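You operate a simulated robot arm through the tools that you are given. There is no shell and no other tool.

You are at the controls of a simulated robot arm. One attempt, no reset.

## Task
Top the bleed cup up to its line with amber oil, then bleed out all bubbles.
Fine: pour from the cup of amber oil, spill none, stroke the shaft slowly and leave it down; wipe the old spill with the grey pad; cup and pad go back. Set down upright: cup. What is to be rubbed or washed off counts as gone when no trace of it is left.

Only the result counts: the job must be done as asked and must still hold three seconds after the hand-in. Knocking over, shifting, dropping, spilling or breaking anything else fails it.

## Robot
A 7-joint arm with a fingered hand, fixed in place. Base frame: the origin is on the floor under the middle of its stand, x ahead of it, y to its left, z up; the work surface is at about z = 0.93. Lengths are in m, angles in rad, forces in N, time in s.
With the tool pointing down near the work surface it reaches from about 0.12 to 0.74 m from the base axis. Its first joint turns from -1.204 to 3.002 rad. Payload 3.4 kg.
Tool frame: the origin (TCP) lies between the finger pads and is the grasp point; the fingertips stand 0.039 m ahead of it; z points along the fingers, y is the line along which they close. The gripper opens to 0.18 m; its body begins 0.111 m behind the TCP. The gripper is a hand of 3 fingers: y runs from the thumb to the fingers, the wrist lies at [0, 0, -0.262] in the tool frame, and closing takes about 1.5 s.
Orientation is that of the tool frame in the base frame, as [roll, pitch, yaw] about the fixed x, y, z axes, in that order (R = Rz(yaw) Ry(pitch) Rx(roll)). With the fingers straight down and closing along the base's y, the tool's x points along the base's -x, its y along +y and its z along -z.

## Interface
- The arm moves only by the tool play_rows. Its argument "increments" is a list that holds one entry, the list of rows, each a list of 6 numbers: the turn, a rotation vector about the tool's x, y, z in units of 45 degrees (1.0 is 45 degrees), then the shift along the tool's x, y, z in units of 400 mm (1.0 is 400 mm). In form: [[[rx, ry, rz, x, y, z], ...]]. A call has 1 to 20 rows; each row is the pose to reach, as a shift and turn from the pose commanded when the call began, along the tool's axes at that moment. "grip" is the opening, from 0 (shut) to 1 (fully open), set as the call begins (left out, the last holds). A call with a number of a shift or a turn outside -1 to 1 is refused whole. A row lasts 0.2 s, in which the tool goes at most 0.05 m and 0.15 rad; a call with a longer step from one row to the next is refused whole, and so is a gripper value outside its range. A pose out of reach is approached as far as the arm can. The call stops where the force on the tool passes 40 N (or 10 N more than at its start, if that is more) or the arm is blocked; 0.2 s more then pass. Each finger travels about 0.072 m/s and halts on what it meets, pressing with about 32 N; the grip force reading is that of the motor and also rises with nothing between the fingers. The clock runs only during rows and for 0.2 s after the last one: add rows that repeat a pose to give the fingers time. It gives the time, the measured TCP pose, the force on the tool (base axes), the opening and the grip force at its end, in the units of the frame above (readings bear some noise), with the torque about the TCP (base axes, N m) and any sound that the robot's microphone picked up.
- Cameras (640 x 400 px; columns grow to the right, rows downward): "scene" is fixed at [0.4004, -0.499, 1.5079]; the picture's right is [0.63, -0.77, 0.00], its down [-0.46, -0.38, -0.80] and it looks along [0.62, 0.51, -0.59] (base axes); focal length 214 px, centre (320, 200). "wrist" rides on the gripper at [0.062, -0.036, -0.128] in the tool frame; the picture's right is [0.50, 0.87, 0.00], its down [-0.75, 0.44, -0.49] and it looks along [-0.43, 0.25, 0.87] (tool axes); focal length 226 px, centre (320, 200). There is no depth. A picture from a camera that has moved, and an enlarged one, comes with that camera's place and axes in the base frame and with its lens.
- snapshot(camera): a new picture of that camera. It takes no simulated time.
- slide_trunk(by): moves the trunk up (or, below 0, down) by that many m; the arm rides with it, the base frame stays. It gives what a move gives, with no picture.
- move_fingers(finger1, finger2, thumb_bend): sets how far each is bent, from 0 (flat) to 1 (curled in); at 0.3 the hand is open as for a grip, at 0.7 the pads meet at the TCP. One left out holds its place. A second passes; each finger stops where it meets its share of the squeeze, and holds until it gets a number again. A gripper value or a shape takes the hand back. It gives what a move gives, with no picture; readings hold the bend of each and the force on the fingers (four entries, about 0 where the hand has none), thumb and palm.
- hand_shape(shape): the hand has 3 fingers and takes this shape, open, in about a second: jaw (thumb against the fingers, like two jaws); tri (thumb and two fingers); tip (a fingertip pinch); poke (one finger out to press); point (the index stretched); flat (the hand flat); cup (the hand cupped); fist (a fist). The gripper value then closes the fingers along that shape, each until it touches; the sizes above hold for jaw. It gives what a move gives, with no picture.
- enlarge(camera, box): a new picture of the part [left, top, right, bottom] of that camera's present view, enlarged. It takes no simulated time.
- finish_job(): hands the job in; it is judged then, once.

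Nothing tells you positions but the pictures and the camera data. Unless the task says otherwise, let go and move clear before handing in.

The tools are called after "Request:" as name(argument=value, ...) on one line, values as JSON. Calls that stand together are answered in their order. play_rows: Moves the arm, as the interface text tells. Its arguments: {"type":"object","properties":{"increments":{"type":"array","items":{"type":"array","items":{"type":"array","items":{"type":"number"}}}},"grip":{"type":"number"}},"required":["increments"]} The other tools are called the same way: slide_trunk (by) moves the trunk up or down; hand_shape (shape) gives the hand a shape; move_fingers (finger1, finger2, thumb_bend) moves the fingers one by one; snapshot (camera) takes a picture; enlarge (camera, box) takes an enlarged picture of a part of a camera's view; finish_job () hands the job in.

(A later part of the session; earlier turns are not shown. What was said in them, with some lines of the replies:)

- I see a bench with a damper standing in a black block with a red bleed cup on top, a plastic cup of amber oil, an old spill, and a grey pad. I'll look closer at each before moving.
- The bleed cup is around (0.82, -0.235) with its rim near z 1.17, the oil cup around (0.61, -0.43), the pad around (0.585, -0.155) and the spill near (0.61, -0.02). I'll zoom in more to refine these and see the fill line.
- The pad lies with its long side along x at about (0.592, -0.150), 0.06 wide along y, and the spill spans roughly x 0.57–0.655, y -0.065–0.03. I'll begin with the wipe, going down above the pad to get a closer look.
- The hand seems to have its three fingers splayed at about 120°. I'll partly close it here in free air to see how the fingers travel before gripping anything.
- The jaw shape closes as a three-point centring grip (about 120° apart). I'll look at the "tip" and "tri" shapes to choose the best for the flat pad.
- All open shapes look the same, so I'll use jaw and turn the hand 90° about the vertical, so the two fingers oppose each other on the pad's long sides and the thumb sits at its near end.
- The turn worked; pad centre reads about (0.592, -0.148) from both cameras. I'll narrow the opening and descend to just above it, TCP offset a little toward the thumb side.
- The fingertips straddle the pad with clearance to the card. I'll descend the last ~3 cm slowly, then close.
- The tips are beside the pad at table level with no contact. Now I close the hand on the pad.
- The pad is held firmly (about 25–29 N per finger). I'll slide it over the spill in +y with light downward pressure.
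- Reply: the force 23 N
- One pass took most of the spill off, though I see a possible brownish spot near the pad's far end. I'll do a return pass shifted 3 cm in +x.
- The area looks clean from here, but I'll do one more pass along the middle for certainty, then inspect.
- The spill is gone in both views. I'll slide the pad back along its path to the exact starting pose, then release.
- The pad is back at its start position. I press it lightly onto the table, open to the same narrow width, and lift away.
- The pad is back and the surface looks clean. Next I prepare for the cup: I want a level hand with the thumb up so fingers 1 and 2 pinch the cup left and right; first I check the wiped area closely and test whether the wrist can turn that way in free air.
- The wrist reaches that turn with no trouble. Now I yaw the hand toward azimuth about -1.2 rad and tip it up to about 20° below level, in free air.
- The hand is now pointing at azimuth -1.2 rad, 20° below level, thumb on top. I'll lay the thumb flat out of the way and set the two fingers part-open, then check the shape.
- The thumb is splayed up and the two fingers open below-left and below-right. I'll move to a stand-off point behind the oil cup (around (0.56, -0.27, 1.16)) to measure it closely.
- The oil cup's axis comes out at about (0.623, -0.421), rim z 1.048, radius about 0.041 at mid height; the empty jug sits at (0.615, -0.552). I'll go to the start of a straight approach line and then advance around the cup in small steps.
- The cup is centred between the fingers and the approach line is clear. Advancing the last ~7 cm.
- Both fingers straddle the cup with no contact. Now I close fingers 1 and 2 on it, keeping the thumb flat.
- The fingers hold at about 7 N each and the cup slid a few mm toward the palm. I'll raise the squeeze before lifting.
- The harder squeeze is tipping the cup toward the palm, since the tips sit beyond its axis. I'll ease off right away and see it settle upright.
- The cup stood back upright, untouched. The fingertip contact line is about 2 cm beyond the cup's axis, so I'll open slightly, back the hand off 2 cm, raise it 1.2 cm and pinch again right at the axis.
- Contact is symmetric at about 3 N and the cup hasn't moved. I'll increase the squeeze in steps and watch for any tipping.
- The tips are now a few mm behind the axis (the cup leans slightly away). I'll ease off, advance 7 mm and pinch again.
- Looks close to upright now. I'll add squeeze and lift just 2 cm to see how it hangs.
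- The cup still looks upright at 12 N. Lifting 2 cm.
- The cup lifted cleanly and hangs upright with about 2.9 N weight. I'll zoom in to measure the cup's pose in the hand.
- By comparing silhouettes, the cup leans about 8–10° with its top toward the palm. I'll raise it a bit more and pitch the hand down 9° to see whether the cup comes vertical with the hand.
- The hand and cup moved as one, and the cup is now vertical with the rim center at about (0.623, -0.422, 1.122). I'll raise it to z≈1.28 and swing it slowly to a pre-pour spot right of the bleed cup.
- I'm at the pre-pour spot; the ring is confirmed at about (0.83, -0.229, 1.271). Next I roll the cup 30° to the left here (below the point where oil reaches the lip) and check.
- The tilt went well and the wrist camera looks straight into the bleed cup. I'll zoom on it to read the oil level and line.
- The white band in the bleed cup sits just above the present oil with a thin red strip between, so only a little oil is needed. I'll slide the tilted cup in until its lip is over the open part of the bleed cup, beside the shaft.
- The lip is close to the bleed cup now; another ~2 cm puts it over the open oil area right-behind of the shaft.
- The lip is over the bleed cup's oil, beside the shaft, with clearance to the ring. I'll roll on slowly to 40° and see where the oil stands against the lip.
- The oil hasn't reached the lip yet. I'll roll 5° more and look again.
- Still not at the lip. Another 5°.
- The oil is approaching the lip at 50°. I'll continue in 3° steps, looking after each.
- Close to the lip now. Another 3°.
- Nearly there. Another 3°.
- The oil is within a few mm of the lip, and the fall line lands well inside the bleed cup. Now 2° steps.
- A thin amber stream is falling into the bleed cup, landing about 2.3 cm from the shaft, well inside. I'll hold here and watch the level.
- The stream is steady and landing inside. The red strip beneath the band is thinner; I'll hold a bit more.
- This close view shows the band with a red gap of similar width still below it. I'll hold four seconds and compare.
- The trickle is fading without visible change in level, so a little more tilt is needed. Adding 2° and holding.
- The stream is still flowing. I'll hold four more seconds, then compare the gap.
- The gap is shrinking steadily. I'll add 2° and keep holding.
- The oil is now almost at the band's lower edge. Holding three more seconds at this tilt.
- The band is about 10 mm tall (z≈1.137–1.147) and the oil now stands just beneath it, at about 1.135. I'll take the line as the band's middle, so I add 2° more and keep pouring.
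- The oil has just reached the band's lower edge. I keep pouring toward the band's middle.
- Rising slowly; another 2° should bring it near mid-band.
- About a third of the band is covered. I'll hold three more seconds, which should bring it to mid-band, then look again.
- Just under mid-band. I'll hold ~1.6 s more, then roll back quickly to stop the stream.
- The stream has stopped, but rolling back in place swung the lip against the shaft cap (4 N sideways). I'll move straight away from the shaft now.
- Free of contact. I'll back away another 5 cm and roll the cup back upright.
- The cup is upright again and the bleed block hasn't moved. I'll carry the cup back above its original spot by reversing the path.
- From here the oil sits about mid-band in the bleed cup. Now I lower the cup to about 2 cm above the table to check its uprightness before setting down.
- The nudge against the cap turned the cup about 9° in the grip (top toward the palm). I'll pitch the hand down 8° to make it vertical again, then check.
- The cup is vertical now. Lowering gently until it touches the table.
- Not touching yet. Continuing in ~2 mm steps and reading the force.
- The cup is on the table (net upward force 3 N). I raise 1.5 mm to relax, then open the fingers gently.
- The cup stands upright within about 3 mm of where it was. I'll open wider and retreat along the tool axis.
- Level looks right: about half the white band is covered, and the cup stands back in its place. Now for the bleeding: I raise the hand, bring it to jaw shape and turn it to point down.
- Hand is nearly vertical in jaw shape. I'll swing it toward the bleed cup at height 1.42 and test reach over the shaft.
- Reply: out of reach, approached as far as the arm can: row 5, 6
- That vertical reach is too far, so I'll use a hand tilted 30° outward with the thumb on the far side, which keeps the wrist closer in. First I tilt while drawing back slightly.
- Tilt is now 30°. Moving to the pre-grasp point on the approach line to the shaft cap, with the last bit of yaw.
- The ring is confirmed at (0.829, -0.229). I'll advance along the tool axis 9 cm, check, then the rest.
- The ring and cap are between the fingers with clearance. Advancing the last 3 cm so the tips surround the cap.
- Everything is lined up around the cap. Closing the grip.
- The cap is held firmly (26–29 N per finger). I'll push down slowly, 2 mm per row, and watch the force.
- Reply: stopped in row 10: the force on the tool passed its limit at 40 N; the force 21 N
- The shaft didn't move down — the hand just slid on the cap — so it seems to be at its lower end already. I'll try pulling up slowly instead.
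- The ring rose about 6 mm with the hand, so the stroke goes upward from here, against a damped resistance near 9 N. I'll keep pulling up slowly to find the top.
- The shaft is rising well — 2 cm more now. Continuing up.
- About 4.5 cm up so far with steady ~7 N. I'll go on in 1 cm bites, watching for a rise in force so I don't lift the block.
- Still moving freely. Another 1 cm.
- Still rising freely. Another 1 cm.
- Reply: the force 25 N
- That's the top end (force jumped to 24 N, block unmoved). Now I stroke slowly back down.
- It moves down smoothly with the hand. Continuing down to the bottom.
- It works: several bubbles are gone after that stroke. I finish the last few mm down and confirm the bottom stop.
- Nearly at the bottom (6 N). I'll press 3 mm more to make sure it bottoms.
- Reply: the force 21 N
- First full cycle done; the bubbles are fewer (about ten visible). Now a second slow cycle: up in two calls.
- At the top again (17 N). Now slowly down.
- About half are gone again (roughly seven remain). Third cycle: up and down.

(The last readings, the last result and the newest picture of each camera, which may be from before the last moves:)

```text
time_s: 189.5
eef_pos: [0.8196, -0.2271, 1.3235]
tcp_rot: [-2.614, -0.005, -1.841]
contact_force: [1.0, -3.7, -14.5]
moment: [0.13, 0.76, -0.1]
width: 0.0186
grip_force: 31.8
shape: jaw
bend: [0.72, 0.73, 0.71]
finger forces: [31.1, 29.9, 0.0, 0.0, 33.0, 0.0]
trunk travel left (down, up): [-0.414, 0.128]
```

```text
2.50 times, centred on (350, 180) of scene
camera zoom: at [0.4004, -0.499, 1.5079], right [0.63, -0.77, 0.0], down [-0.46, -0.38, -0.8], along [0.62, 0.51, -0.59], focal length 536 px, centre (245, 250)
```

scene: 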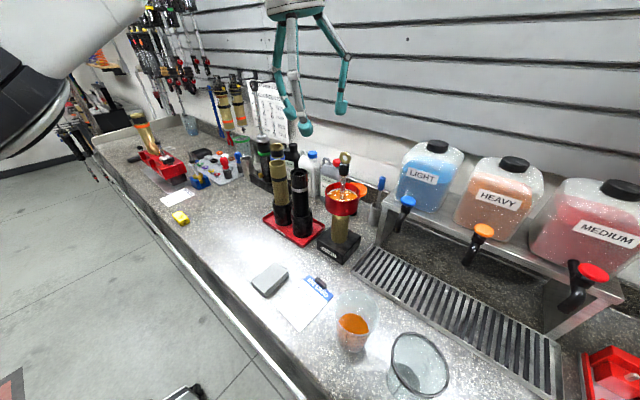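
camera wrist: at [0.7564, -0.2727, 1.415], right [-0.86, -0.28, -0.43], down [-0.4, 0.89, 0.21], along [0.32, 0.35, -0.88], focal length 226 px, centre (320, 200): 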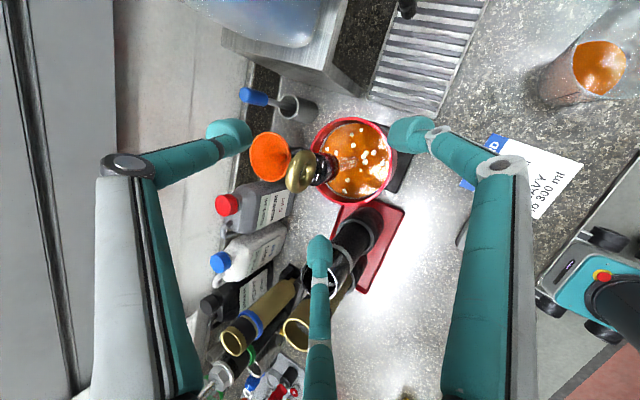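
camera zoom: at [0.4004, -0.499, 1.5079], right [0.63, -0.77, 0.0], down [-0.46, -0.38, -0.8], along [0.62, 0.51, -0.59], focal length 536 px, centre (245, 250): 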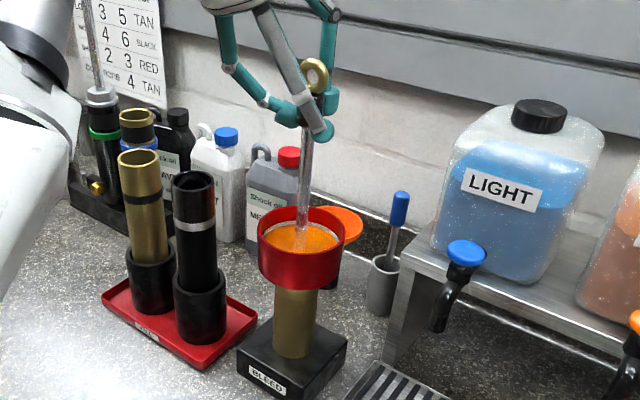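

Fewer or no bubbles show now. Slowly back down.

Request:
enlarge(camera="scene", box=[320, 178, 365, 208])

Request:
play_rows(increments=[[[0, 0, 0, 0, 0.0026, 0.0045], [0, 0, 0, 0, 0.0053, 0.0091], [0, 0, 0, 0, 0.0079, 0.0136], [0, 0, 0, 0, 0.0105, 0.0182], [0, 0, 0, 0, 0.0131, 0.0227], [0, 0, 0, 0, 0.0158, 0.0273], [0, 0, 0, 0, 0.0184, 0.0318], [0, 0, 0, 0, 0.021, 0.0364], [0, 0, 0, 0, 0.0236, 0.0409], [0, 0, 0, 0, 0.0263, 0.0455], [0, 0, 0, 0, 0.0289, 0.05], [0, 0, 0, 0, 0.0315, 0.0546], [0, 0, 0, 0, 0.0341, 0.0591], [0, 0, 0, 0, 0.0368, 0.0637], [0, 0, 0, 0, 0.0394, 0.0682], [0, 0, 0, 0, 0.042, 0.0728], [0, 0, 0, 0, 0.0446, 0.0773], [0, 0, 0, 0, 0.0473, 0.0818], [0, 0, 0, 0, 0.0499, 0.0864], [0, 0, 0, 0, 0.0525, 0.0909]]])

Request:
play_rows(increments=[[[0, 0, 0, 0, 0.0026, 0.0045], [0, 0, 0, 0, 0.0053, 0.0091], [0, 0, 0, 0, 0.0079, 0.0136], [0, 0, 0, 0, 0.0105, 0.0182], [0, 0, 0, 0, 0.0131, 0.0227], [0, 0, 0, 0, 0.0158, 0.0273], [0, 0, 0, 0, 0.0184, 0.0318], [0, 0, 0, 0, 0.021, 0.0364], [0, 0, 0, 0, 0.0236, 0.0409], [0, 0, 0, 0, 0.0263, 0.0455], [0, 0, 0, 0, 0.0289, 0.05], [0, 0, 0, 0, 0.0315, 0.0546], [0, 0, 0, 0, 0.0341, 0.0591], [0, 0, 0, 0, 0.0368, 0.0637], [0, 0, 0, 0, 0.0394, 0.0682], [0, 0, 0, 0, 0.042, 0.0728], [0, 0, 0, 0, 0.0446, 0.0773], [0, 0, 0, 0, 0.0473, 0.0818]]])

Request:
enlarge(camera="scene", box=[310, 100, 390, 260])

Request:
enlarge(camera="scene", box=[320, 178, 365, 208])

Request:
enlarge(camera="wrist", box=[280, 60, 480, 240])

```text
13.33 times, centred on (342, 193) of scene
camera zoom: at [0.4004, -0.499, 1.5079], right [0.63, -0.77, 0.0], down [-0.46, -0.38, -0.8], along [0.62, 0.51, -0.59], focal length 2860 px, centre (20, 293)
```

zoom: 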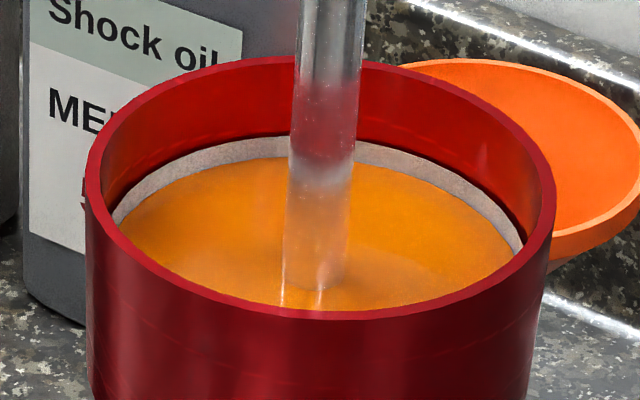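

```text
time_s: 193.7
eef_pos: [0.8179, -0.2267, 1.2834]
tcp_rot: [-2.612, -0.002, -1.842]
contact_force: [3.4, -3.8, 1.7]
moment: [0.05, 0.46, -0.08]
width: 0.0191
grip_force: 31.4
shape: jaw
bend: [0.72, 0.73, 0.71]
finger forces: [29.0, 28.1, 0.0, 0.0, 35.3, 0.0]
trunk travel left (down, up): [-0.414, 0.128]
```

```text
time_s: 197.5
eef_pos: [0.8173, -0.2261, 1.2506]
tcp_rot: [-2.605, -0.001, -1.839]
contact_force: [5.3, -4.0, 15.8]
moment: [-0.03, 0.26, -0.13]
width: 0.0204
grip_force: 31.5
shape: jaw
bend: [0.73, 0.73, 0.71]
finger forces: [29.5, 28.1, 0.0, 0.1, 35.9, 0.1]
trunk travel left (down, up): [-0.414, 0.128]
```

```text
2.50 times, centred on (350, 180) of scene
camera zoom: at [0.4004, -0.499, 1.5079], right [0.63, -0.77, 0.0], down [-0.46, -0.38, -0.8], along [0.62, 0.51, -0.59], focal length 536 px, centre (245, 250)
```

zoom: 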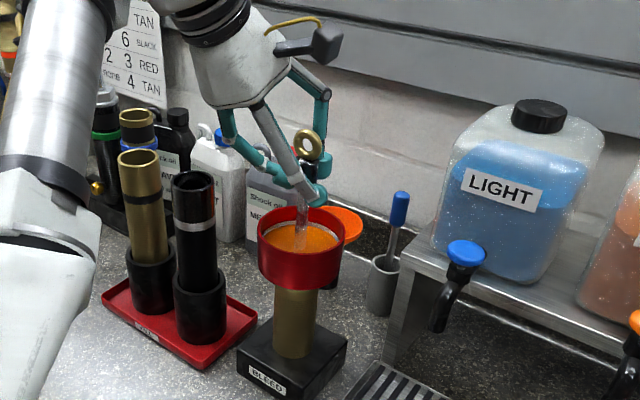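

```text
13.33 times, centred on (342, 193) of scene
camera zoom: at [0.4004, -0.499, 1.5079], right [0.63, -0.77, 0.0], down [-0.46, -0.38, -0.8], along [0.62, 0.51, -0.59], focal length 2860 px, centre (20, 293)
```

zoom: 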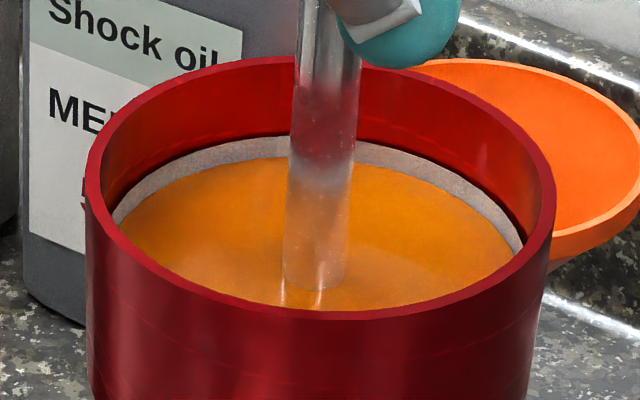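

```text
2.22 times, centred on (380, 150) of wrist
camera zoom: at [0.768, -0.2761, 1.38], right [-0.85, -0.28, -0.44], down [-0.4, 0.89, 0.2], along [0.34, 0.35, -0.88], focal length 502 px, centre (187, 311)
```

zoom: 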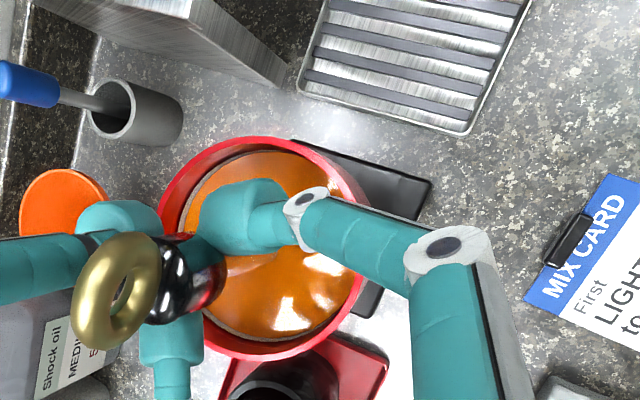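

All bubbles are gone, the shaft is at its bottom stop, and the oil still sits mid-band. I'll ease the pressure slightly, release the cap, and back out along the approach line.

Request:
play_rows(increments=[[[0, 0, 0, 0, -0.0015, -0.0026], [0, 0, 0, 0, -0.003, -0.0052], [0, 0, 0, 0, -0.003, -0.0052]]])

Request:
play_rows(increments=[[[0, 0, 0, 0, 0, 0], [0, 0, 0, 0, 0, 0], [0, 0, 0, 0, 0, 0], [0, 0, 0, 0, 0, 0], [0, 0, 0, 0, 0, 0], [0, 0, 0, 0, 0, 0], [0, 0, 0, 0, 0, 0], [0, 0, 0, 0, 0, 0]]], grip=0.62)

Request:
enlarge(camera="wrist", box=[200, 80, 440, 280])

Request:
enlarge(camera="scene", box=[310, 130, 380, 220])

```text
time_s: 198.3
eef_pos: [0.8169, -0.2275, 1.2508]
tcp_rot: [-2.61, -0.003, -1.841]
contact_force: [3.1, -6.3, 15.9]
moment: [-0.01, 0.24, -0.1]
width: 0.0208
grip_force: 32.1
shape: jaw
bend: [0.73, 0.73, 0.71]
finger forces: [29.6, 27.8, 0.0, 0.0, 34.7, 0.0]
trunk travel left (down, up): [-0.414, 0.128]
```

```text
time_s: 200.1
eef_pos: [0.8183, -0.2258, 1.2501]
tcp_rot: [-2.609, -0.003, -1.842]
contact_force: [0.4, 1.0, 0.5]
moment: [-0.01, -0.01, -0.01]
width: 0.1111
grip_force: 0.1
shape: jaw
bend: [0.68, 0.68, 0.68]
finger forces: [0.1, 0.1, 0.0, 0.1, 0.0, 0.0]
trunk travel left (down, up): [-0.414, 0.128]
```

```text
2.00 times, centred on (320, 180) of wrist
camera zoom: at [0.7698, -0.2752, 1.3793], right [-0.85, -0.28, -0.44], down [-0.4, 0.89, 0.2], along [0.33, 0.35, -0.88], focal length 452 px, centre (320, 240)
```

zoom: 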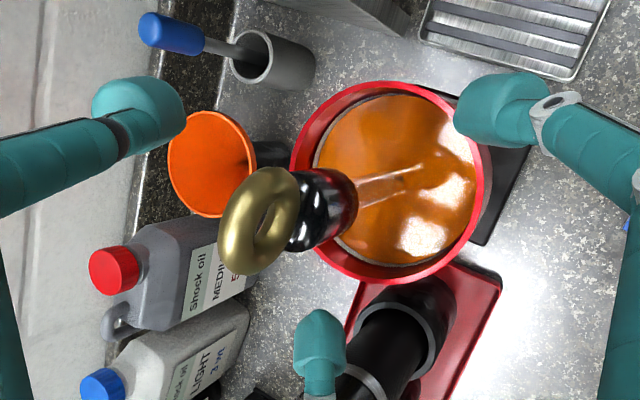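

```text
4.44 times, centred on (345, 175) of scene
camera zoom: at [0.4004, -0.499, 1.5079], right [0.63, -0.77, 0.0], down [-0.46, -0.38, -0.8], along [0.62, 0.51, -0.59], focal length 953 px, centre (209, 311)
```

zoom: 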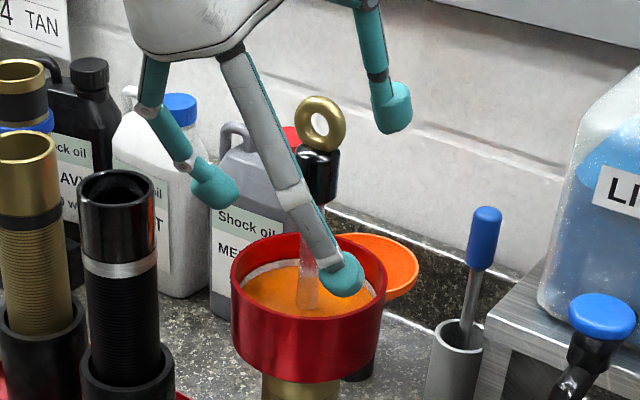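

Released cleanly; the ring sits at its lowest position and no bubbles are visible. Backing out.

Request:
play_rows(increments=[[[0, 0, 0, 0, 0, -0.02], [0, 0, 0, 0, 0, -0.06], [0, 0, 0, 0, 0, -0.11], [0, 0, 0, 0, 0, -0.17], [0, 0, 0, 0, 0, -0.24], [0, 0, 0, 0, 0, -0.32], [0, 0, 0, 0, 0, -0.42], [0, 0, 0, 0, 0, -0.52], [0, 0, 0, 0, 0, -0.62]]])

Request:
snapshot(camera="scene")

Request:
snapshot(camera="wrist")

```text
time_s: 202.1
eef_pos: [0.6926, -0.1942, 1.4665]
tcp_rot: [-2.609, -0.004, -1.841]
contact_force: [-0.3, -0.3, 0.4]
moment: [0.0, -0.03, 0.0]
width: 0.111
grip_force: 0.0
shape: jaw
bend: [0.68, 0.68, 0.68]
finger forces: [0.0, 0.1, 0.0, 0.1, 0.0, 0.1]
trunk travel left (down, up): [-0.414, 0.128]
```

```text
taken
```

scene: 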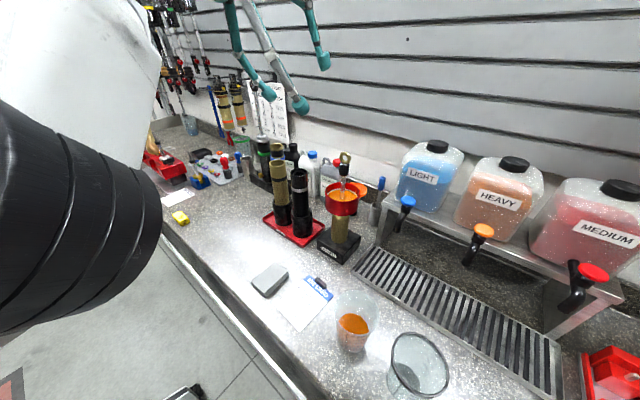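

```text
taken
camera wrist: at [0.6441, -0.2436, 1.5955], right [-0.85, -0.28, -0.44], down [-0.4, 0.89, 0.2], along [0.33, 0.35, -0.88], focal length 226 px, centre (320, 200)
```

wrist: 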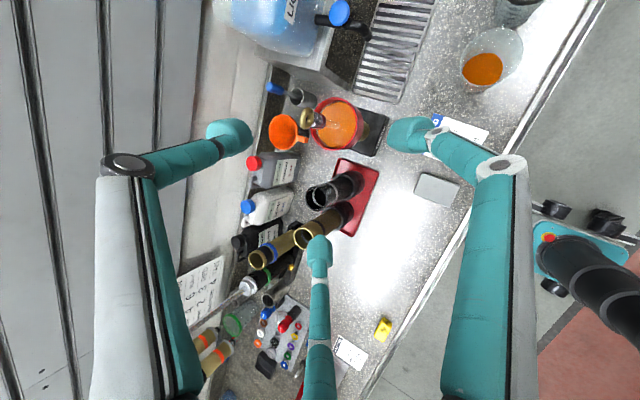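

The hand is clear. I'll inspect everything closely: the bleed cup, the wiped area, the pad, the cup, and the surface around for any drips.

Request:
enlarge(camera="scene", box=[320, 150, 365, 210])

Request:
enlarge(camera="scene", box=[200, 220, 320, 320])

Request:
enlarge(camera="scene", box=[300, 230, 420, 370])

Request:
enlarge(camera="wrist", box=[340, 100, 480, 280])

Request:
enlarge(camera="wrist", box=[290, 80, 400, 170])

```text
6.67 times, centred on (342, 180) of scene
camera zoom: at [0.4004, -0.499, 1.5079], right [0.63, -0.77, 0.0], down [-0.46, -0.38, -0.8], along [0.62, 0.51, -0.59], focal length 1430 px, centre (170, 333)
```

zoom: 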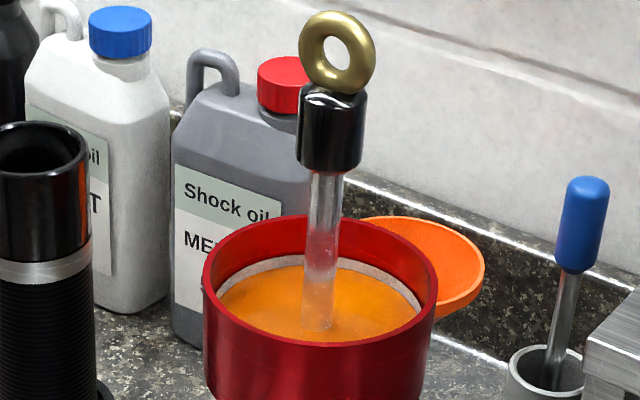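

```text
4.00 times, centred on (260, 270) of scene
camera zoom: at [0.4004, -0.499, 1.5079], right [0.63, -0.77, 0.0], down [-0.46, -0.38, -0.8], along [0.62, 0.51, -0.59], focal length 858 px, centre (560, -80)
```

zoom: 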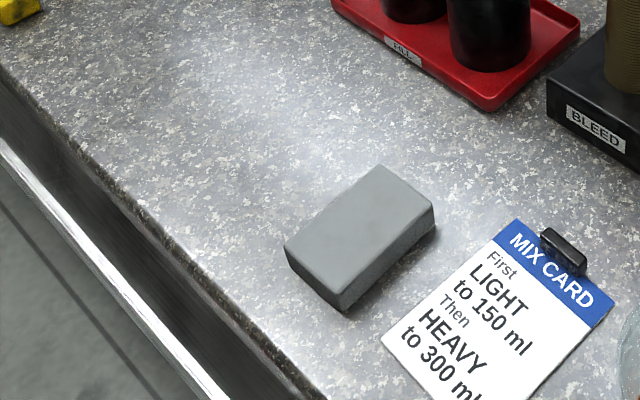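

```text
2.86 times, centred on (360, 300) of scene
camera zoom: at [0.4004, -0.499, 1.5079], right [0.63, -0.77, 0.0], down [-0.46, -0.38, -0.8], along [0.62, 0.51, -0.59], focal length 613 px, centre (206, -86)
```

zoom: 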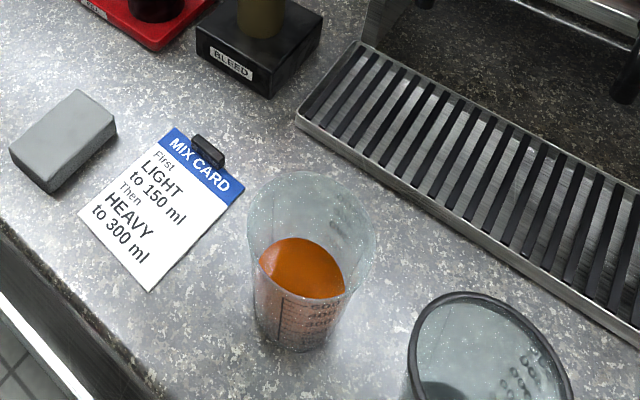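

```text
2.22 times, centred on (410, 190) of wrist
camera zoom: at [0.6441, -0.2436, 1.5955], right [-0.85, -0.28, -0.44], down [-0.4, 0.89, 0.2], along [0.33, 0.35, -0.88], focal length 502 px, centre (120, 222)
```

zoom: 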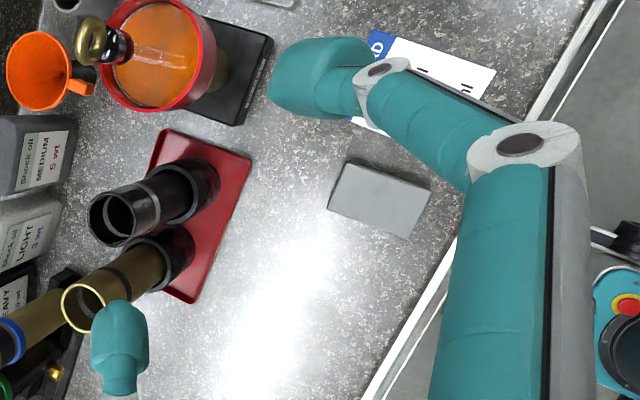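

```text
4.44 times, centred on (345, 125) of wrist
camera zoom: at [0.6441, -0.2436, 1.5955], right [-0.85, -0.28, -0.44], down [-0.4, 0.89, 0.2], along [0.33, 0.35, -0.88], focal length 1005 px, centre (209, 533)
```

zoom: 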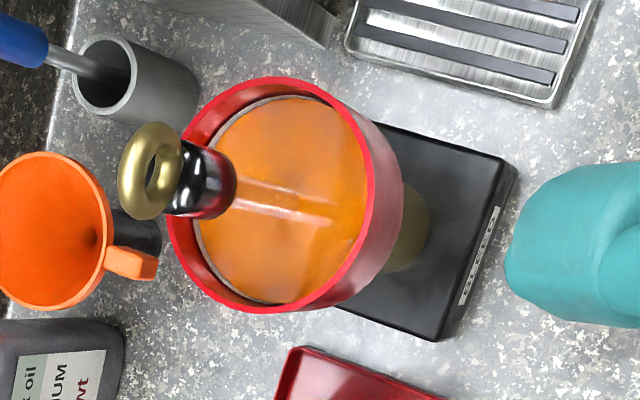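

Everything checks out in both views:
- **Oil level:** the oil stands at mid-band, my reading of the line.
- **Bleeding:** no bubbles are left and the shaft is at its bottom stop.
- **Old spill:** no trace shows, and there are no drips elsewhere.
- **Pad and cup:** both are back within a few mm of where they started, with the cup upright.
- **Hand:** open and clear of everything.

I'm handing the job in.

Request:
finish_job()

```text
The job is handed in.
```

I've handed the job in. I haven't seen the judge's verdict, so what follows is what the cameras showed just before.

- **Oil level:** I poured amber oil until it covered about half of the white band inside the bleed cup. The band is about 10 mm tall, and I took its middle as the line. If the line is meant to be an edge of the band, the level is off by about 5 mm.
- **Bleeding:** three slow full strokes, at about 1 cm/s, cleared every visible bubble. The shaft is at its bottom stop.
- **Spill:** the old spill was wiped with the grey pad and no trace shows. I saw no new drips.
- **Cup and pad:** the pad and the upright oil cup are both back within a few mm of where they started.
- **Contact while pouring:** as I rolled the cup back, its rim touched the shaft cap with about 4 N. The bleed block did not move and no oil spilled. The touch only turned the cup slightly in the grip, and I corrected that before setting it down.
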